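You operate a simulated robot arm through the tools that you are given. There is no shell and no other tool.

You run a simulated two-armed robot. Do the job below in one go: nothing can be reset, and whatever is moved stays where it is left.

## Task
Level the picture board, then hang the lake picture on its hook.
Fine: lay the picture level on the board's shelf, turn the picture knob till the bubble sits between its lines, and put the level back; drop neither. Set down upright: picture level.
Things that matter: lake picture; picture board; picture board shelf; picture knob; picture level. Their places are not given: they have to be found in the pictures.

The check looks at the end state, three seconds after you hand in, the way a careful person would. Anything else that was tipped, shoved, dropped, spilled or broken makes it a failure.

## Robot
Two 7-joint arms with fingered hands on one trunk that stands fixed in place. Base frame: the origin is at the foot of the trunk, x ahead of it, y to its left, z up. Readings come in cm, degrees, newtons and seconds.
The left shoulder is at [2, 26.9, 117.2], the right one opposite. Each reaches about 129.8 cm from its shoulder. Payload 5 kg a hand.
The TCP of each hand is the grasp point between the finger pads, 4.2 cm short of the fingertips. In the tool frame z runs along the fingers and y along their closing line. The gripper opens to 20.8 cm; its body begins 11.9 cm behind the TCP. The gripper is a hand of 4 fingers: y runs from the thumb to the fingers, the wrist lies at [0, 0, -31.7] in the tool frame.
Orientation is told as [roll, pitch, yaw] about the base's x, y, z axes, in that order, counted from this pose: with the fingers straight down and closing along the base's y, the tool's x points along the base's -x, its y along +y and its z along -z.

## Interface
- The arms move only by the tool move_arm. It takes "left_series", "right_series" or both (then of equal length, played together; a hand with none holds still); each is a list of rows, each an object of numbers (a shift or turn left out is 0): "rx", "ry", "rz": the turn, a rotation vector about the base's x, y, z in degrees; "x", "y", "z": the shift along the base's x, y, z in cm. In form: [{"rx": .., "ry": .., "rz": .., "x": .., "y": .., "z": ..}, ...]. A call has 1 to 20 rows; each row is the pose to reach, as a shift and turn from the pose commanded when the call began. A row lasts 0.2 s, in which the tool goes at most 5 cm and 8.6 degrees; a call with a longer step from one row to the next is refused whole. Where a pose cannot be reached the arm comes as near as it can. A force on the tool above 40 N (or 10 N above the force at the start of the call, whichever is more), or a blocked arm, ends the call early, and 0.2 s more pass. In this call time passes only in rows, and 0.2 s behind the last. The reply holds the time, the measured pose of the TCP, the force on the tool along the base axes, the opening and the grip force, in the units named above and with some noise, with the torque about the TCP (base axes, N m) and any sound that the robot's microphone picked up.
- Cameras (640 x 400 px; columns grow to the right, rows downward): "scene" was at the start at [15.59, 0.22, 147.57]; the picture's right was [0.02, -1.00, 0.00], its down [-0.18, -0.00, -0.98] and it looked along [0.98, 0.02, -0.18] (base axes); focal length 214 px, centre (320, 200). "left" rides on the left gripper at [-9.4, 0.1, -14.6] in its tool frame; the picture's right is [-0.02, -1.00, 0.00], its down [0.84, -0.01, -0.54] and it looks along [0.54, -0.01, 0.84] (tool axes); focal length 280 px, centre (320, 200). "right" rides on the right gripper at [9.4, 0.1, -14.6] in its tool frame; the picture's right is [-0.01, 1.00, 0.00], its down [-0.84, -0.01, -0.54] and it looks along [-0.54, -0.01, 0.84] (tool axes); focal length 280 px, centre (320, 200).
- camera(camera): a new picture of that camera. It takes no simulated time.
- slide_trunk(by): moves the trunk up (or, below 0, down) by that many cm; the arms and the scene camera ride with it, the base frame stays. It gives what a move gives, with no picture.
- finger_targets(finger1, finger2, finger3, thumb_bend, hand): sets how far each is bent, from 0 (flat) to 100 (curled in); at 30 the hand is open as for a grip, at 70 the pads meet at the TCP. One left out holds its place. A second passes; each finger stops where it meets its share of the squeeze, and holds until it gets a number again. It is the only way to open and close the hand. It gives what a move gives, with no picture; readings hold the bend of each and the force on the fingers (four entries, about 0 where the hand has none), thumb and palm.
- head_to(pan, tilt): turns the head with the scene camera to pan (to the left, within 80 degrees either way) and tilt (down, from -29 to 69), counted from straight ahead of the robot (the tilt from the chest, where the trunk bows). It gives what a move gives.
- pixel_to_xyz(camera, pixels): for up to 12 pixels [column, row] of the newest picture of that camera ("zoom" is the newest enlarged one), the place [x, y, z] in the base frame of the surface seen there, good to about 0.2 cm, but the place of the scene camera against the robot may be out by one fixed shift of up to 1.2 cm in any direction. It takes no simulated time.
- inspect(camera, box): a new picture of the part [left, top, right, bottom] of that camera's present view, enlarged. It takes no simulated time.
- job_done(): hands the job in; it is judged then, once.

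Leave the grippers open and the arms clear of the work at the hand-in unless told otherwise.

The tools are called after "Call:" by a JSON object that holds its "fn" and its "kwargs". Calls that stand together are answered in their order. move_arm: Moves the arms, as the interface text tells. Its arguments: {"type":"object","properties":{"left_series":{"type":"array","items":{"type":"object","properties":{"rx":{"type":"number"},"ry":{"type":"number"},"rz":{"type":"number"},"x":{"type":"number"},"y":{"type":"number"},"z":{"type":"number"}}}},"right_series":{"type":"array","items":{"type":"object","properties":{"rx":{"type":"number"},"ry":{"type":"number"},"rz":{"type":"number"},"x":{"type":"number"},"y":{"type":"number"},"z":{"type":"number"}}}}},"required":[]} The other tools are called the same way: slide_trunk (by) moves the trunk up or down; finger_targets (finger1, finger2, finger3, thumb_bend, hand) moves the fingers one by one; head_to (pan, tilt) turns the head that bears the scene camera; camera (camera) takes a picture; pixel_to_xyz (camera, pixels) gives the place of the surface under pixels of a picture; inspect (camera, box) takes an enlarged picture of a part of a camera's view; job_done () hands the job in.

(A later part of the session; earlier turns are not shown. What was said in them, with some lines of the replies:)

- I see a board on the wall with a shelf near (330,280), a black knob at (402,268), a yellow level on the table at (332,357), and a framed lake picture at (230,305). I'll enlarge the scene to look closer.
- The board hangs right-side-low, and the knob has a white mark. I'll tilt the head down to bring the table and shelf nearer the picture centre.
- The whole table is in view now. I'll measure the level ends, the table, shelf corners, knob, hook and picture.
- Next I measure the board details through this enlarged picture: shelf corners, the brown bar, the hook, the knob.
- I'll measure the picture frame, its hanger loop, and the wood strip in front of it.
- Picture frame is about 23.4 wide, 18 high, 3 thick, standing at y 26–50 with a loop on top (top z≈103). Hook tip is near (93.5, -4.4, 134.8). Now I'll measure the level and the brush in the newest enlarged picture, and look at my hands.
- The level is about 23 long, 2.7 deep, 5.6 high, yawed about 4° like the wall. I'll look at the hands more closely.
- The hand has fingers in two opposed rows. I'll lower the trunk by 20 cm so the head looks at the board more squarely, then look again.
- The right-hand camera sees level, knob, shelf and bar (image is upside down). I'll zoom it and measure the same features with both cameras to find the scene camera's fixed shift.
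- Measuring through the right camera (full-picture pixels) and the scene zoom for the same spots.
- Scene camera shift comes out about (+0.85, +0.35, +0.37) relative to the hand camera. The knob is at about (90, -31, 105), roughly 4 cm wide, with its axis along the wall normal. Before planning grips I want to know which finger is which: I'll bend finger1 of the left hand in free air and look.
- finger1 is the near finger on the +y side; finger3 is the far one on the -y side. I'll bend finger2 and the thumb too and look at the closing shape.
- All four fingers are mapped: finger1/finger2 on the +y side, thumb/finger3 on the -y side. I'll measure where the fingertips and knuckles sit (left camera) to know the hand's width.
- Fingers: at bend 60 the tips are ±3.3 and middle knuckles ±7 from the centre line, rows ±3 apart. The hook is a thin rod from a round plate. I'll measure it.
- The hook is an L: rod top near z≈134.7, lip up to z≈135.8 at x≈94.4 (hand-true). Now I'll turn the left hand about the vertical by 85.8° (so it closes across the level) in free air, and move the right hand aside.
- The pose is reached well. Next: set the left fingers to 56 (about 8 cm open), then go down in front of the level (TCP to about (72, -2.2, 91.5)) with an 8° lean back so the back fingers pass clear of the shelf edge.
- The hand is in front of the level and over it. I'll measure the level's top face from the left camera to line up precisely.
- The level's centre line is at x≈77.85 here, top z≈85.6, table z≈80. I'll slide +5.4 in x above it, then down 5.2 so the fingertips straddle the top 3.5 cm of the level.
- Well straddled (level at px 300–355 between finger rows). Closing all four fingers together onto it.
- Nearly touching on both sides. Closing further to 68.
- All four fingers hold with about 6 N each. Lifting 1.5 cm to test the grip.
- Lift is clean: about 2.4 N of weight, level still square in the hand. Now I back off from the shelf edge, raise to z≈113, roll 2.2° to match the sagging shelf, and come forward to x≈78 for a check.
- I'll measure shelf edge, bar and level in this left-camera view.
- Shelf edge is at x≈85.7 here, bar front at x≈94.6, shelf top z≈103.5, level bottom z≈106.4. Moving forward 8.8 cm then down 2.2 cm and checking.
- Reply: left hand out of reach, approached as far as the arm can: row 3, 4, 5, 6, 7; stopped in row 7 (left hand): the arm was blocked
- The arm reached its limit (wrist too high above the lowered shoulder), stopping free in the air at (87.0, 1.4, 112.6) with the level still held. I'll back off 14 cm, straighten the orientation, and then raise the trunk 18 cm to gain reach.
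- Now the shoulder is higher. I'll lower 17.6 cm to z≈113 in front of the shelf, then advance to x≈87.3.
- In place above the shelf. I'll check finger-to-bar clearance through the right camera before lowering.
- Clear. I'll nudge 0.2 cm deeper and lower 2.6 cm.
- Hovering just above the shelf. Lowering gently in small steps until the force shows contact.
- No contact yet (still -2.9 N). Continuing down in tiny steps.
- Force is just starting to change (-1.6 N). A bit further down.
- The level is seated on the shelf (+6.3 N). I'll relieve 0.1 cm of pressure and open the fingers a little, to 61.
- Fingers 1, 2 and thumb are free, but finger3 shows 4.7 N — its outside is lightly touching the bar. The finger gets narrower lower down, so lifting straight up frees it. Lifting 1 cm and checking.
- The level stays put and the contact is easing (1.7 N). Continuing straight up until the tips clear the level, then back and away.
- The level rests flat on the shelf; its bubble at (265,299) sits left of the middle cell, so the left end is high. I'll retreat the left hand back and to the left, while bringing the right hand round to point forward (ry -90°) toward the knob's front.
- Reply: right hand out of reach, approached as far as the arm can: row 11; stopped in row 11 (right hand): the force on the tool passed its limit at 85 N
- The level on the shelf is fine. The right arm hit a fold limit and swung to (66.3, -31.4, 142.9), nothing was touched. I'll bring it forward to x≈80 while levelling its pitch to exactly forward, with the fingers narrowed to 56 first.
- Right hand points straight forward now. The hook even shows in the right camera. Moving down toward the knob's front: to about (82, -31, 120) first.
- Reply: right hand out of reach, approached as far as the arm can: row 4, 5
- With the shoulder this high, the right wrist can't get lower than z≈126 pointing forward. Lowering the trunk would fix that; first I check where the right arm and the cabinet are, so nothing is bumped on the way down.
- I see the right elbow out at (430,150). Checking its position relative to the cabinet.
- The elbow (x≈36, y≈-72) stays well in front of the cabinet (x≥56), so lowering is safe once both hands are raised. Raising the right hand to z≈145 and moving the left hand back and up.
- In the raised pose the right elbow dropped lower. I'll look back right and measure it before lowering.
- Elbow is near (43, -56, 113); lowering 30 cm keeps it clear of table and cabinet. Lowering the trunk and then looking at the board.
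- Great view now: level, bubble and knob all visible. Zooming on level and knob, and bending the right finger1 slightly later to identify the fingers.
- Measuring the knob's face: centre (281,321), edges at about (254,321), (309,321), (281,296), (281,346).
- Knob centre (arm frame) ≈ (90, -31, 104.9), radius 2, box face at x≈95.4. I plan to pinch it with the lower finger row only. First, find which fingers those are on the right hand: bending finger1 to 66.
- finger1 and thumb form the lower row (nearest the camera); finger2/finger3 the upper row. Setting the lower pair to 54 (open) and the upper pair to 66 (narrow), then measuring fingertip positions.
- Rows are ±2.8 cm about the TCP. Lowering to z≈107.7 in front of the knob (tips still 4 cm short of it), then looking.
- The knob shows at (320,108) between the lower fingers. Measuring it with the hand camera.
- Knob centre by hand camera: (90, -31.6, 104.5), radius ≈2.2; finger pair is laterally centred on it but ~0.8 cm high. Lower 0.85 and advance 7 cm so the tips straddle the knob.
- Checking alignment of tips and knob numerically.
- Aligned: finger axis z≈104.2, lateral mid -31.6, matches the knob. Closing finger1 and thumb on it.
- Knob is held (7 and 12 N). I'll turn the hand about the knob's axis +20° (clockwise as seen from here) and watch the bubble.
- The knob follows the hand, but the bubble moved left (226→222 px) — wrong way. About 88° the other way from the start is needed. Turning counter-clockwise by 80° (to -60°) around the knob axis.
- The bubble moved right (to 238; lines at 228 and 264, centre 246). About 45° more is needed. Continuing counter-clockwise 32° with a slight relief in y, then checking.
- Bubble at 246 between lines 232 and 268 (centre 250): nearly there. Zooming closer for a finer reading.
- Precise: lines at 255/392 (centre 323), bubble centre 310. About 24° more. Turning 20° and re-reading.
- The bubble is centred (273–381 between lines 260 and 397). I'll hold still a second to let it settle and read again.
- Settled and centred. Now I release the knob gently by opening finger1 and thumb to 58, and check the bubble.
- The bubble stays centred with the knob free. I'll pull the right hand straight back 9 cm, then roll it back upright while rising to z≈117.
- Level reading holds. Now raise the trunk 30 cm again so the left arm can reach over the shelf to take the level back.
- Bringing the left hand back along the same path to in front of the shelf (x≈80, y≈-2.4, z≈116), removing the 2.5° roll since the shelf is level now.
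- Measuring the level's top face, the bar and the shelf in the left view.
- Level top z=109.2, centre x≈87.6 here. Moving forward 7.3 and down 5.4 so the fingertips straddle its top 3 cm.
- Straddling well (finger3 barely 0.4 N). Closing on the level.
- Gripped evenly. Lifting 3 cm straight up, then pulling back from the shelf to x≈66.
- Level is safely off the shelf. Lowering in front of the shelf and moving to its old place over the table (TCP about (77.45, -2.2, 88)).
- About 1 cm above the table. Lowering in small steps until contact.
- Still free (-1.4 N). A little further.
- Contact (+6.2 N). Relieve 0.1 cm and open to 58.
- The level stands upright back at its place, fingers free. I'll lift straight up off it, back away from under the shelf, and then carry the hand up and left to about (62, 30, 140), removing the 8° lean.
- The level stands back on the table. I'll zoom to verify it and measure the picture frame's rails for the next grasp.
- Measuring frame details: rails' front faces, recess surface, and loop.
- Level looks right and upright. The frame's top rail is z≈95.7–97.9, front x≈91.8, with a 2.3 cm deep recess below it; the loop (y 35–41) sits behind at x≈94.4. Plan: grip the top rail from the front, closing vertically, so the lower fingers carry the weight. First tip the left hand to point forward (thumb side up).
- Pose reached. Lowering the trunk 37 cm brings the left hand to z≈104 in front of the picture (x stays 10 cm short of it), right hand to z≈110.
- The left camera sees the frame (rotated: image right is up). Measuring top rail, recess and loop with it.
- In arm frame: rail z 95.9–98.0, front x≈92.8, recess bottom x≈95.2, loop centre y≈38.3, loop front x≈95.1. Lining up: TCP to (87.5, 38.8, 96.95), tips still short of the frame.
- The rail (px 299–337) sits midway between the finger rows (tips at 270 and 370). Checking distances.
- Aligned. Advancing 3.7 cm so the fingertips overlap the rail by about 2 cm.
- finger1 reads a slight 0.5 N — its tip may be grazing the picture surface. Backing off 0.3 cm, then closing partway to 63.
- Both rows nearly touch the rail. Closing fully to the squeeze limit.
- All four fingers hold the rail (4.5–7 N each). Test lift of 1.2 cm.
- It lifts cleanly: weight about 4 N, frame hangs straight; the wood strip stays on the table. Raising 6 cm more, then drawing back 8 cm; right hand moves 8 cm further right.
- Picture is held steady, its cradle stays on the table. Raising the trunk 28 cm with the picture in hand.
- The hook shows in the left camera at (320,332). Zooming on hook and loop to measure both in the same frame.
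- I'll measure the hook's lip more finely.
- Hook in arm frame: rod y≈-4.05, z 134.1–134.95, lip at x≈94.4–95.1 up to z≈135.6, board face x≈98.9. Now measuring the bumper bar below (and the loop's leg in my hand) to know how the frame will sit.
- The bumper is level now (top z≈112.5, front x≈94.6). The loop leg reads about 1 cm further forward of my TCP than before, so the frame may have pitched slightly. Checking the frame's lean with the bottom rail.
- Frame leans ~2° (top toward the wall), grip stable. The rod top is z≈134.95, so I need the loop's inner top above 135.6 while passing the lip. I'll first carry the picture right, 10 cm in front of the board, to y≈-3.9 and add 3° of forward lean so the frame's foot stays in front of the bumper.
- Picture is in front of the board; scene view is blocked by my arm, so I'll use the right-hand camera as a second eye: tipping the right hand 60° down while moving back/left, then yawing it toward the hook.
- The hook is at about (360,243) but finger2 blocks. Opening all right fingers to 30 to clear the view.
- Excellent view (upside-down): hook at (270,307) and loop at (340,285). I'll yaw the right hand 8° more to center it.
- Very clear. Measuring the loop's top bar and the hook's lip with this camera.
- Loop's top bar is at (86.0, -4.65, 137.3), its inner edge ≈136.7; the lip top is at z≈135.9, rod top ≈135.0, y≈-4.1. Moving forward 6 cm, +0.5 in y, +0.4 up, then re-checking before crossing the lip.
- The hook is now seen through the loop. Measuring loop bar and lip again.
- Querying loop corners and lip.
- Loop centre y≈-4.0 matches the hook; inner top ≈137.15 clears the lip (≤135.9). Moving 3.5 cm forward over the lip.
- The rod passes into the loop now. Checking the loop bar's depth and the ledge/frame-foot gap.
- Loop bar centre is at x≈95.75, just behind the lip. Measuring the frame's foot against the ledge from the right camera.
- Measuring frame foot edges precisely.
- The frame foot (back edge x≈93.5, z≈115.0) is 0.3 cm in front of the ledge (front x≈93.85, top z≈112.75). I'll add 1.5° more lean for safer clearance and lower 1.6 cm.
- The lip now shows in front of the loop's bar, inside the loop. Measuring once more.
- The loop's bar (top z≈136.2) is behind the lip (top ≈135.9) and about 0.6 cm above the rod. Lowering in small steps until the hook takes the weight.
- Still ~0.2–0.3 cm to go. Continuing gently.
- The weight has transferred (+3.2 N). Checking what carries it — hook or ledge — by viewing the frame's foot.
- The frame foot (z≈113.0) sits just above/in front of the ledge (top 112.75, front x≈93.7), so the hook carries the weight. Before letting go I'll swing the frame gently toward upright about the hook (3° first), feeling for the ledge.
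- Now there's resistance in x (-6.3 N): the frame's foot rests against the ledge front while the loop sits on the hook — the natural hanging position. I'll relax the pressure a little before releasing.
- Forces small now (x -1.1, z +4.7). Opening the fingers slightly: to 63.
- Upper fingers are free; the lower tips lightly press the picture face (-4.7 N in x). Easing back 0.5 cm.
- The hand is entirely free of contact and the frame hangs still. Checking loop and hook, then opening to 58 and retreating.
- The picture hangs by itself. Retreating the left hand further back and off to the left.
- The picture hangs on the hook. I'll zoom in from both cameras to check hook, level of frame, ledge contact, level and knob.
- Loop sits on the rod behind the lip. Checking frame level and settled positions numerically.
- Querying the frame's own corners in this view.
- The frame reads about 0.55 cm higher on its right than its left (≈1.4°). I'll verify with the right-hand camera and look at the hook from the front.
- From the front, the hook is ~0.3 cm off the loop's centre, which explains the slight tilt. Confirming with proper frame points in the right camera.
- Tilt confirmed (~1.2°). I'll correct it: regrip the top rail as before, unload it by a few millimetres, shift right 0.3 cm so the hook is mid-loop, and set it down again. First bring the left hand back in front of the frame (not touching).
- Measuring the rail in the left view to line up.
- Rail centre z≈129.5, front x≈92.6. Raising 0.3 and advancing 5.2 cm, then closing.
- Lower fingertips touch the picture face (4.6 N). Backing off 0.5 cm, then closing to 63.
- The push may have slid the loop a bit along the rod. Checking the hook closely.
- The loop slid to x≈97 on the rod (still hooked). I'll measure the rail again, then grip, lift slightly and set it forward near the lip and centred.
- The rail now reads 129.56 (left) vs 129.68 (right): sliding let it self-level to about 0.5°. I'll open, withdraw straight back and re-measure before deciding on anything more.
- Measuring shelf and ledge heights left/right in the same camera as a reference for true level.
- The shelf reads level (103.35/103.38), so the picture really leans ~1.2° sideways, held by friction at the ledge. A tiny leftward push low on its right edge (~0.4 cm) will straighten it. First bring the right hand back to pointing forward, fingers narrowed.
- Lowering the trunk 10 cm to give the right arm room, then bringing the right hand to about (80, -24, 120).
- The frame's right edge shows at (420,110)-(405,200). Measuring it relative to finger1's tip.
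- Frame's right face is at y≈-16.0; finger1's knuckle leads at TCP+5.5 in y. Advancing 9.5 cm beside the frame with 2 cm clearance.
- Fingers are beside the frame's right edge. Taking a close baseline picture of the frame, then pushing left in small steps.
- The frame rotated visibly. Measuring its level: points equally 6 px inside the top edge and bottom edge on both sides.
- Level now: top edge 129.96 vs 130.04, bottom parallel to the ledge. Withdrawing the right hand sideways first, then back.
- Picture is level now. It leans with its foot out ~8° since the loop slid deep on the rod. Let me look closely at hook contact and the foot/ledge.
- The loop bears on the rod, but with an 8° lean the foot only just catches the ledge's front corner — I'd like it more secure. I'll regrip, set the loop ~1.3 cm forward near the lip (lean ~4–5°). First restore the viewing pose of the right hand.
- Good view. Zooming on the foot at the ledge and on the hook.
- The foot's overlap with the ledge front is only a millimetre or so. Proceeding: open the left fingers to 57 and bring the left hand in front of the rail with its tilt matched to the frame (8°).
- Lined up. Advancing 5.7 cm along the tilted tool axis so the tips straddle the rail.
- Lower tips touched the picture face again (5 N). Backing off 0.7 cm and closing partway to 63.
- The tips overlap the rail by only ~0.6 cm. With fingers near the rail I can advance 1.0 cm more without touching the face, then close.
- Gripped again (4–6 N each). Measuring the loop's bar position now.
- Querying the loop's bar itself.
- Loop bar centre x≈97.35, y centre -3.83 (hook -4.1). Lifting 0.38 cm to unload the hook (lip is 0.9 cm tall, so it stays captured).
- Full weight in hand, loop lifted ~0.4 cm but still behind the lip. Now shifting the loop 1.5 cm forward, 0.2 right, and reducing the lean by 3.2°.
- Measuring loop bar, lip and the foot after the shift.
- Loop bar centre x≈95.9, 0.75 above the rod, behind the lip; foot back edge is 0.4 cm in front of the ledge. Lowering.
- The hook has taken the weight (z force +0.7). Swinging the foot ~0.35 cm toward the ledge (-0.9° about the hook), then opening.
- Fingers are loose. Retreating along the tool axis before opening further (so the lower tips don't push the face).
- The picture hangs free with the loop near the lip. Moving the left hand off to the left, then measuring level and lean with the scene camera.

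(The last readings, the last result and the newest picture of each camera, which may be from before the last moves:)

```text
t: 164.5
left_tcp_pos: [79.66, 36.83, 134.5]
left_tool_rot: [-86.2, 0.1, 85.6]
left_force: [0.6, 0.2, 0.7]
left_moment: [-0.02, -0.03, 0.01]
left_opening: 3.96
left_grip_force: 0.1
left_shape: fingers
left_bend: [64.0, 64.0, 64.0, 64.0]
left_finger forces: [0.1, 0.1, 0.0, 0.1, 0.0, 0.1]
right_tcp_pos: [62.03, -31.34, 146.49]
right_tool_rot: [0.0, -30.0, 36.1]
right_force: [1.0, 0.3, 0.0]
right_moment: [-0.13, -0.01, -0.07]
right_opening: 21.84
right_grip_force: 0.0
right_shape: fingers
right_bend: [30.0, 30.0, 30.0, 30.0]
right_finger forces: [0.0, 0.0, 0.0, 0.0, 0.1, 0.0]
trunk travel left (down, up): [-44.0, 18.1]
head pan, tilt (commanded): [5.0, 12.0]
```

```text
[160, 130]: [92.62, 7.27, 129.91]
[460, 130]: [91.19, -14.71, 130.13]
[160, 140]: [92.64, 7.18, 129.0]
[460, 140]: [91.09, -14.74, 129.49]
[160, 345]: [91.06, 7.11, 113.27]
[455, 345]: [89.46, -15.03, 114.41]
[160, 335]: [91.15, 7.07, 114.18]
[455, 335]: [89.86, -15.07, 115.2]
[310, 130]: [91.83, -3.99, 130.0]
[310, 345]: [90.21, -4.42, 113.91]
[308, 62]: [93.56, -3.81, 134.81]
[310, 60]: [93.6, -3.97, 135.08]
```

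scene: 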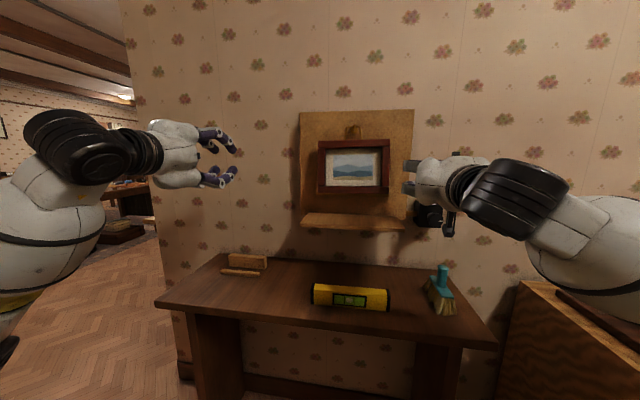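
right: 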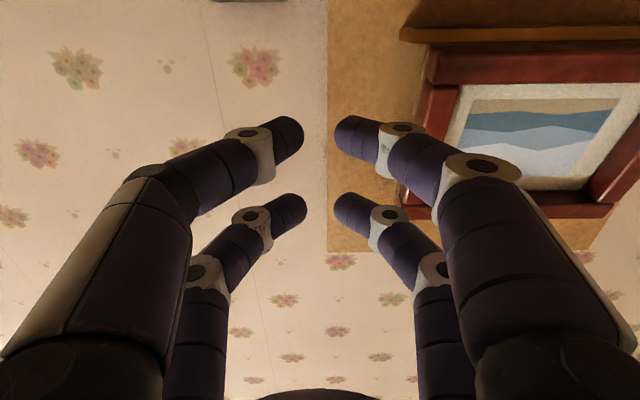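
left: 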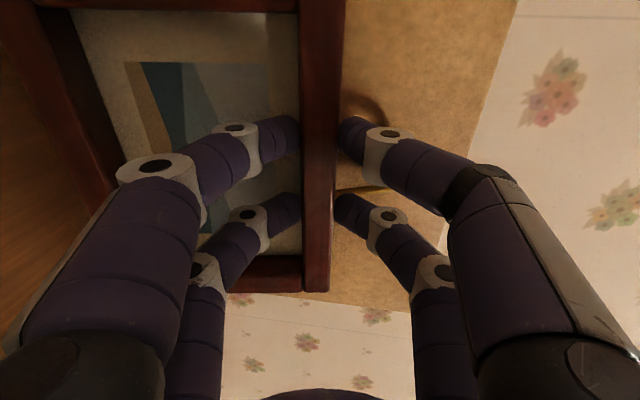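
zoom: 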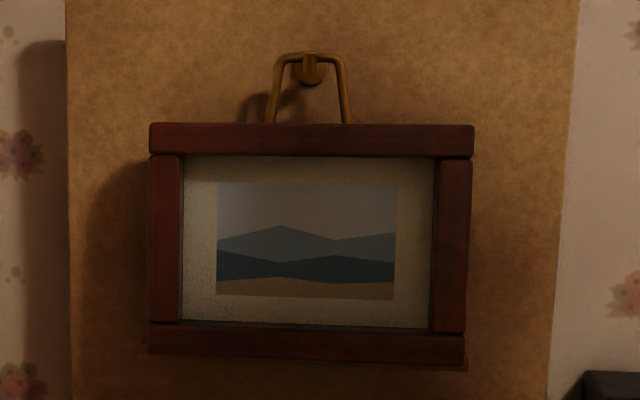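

Level now: both top ends at z≈130.45, lean ≈5°. Checking the foot and hook once more from the right camera.

Call:
{"fn": "inspect", "kwargs": {"camera": "right", "box": [285, 120, 335, 160]}}

Call:
{"fn": "inspect", "kwargs": {"camera": "right", "box": [315, 220, 365, 258]}}

Call:
{"fn": "pixel_to_xyz", "kwargs": {"camera": "zoom", "pixels": [[165, 250], [200, 275], [240, 285], [300, 295], [340, 270], [285, 275], [280, 240], [230, 240], [145, 120], [350, 130]]}}

```text
10.00 times, centred on (310, 140) of right
```

zoom: 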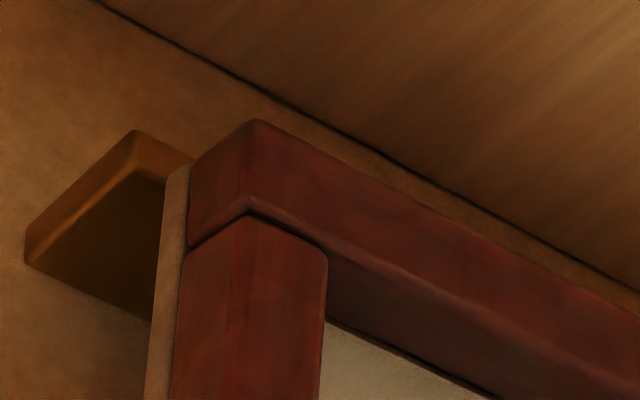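

```text
10.53 times, centred on (340, 239) of right
```

zoom: 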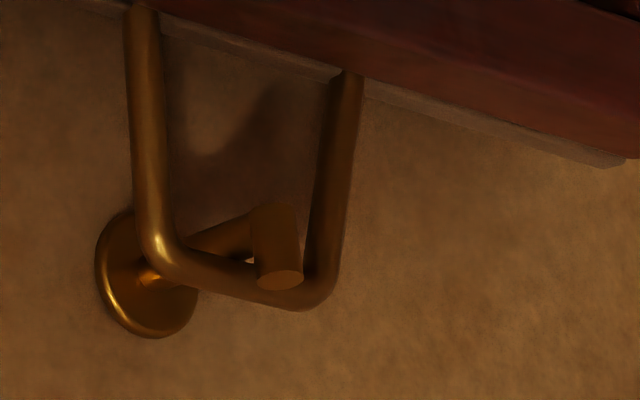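

```text
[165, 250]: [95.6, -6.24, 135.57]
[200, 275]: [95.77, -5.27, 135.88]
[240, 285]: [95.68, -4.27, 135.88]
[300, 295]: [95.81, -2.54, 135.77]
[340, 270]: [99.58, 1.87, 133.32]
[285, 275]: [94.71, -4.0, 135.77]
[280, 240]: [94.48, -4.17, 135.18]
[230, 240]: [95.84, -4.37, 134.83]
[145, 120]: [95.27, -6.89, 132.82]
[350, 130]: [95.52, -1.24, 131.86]
```

Everything is seated: loop on the rod behind the lip, foot against the ledge, level. Opening the left hand and taking a final overall look.

Call:
{"fn": "finger_targets", "kwargs": {"hand": "left", "finger1": 30, "finger2": 30, "finger3": 30, "thumb_bend": 30}}

Call:
{"fn": "camera", "kwargs": {"camera": "scene"}}

Call:
{"fn": "inspect", "kwargs": {"camera": "scene", "box": [290, 130, 460, 380]}}

Call:
{"fn": "inspect", "kwargs": {"camera": "scene", "box": [305, 300, 395, 345]}}

```text
t: 165.5
left_tcp_pos: [79.7, 36.74, 134.54]
left_tool_rot: [-86.2, 0.1, 85.7]
left_force: [-0.5, 0.3, -0.7]
left_moment: [0.03, 0.01, 0.01]
left_opening: 21.83
left_grip_force: 0.0
left_shape: fingers
left_bend: [30.0, 30.0, 30.0, 30.0]
left_finger forces: [0.1, 0.1, 0.0, 0.0, 0.1, 0.0]
right_tcp_pos: [62.06, -31.61, 146.36]
right_tool_rot: [0.1, -30.0, 36.0]
right_force: [0.1, 0.2, -0.3]
right_moment: [0.0, 0.03, -0.01]
right_opening: 21.81
right_grip_force: 0.1
right_shape: fingers
right_bend: [30.0, 30.0, 30.0, 30.0]
right_finger forces: [0.0, 0.0, 0.0, 0.1, 0.0, 0.0]
trunk travel left (down, up): [-44.0, 18.1]
head pan, tilt (commanded): [5.0, 12.0]
```

```text
taken
```

scene: 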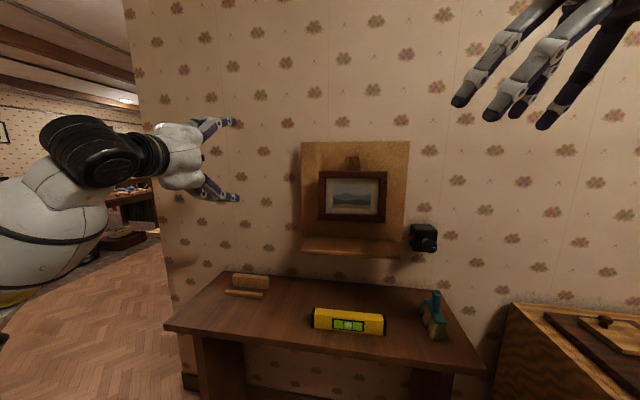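

```text
1.60 times, centred on (375, 255) of scene
```

zoom: 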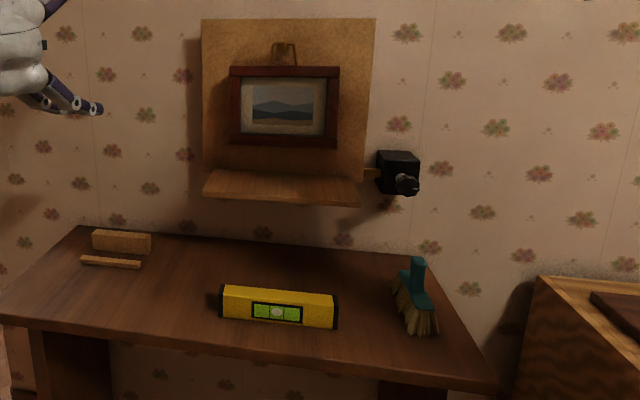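

```text
7.11 times, centred on (350, 322) of scene
```

zoom: 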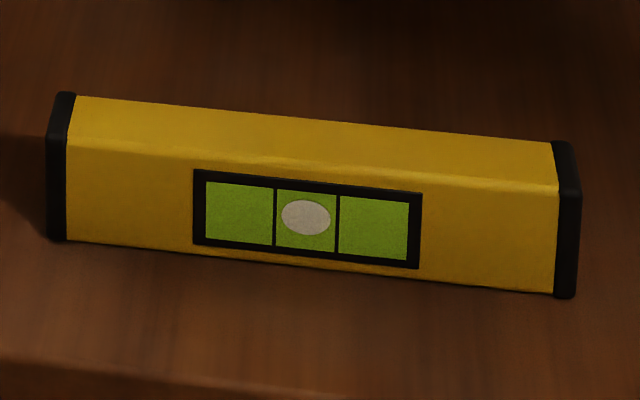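

All is in place: the board is level, the level stands upright at its old spot, and the lake picture hangs straight on its hook. Both hands are open and clear. Handing in.

Call:
{"fn": "job_done", "kwargs": {}}

```text
The job is handed in.
```

The board is level and the lake picture hangs on its hook. The picture level is back upright on the table where it started. I handed the job in and have no verdict yet.

- **Board:** With the level on the shelf, I turned the knob counter-clockwise until the bubble sat centred between its lines. The bubble stayed centred after I let go of the knob. A later camera check of the shelf read level to about 0.1°.
- **Picture:** The loop rests on the hook's rod, behind the upturned lip. The frame is level side to side within about 0.3°. It leans about 5° with its lower edge out, because its foot rests against the small bar below the hook; I take that bar to be a bumper.
- **Re-hanging:** The first hang left the picture about 1.2° crooked, so I pushed it straight. It was then leaning about 8°, so I re-seated the loop nearer the lip. While I regripped it, fingertips pressed the picture face lightly a few times, at about 5 N.
- **Everything else:** Neither the level nor the picture was dropped. The brush and the picture's stand on the table were not touched. Both hands are open and clear of the work.
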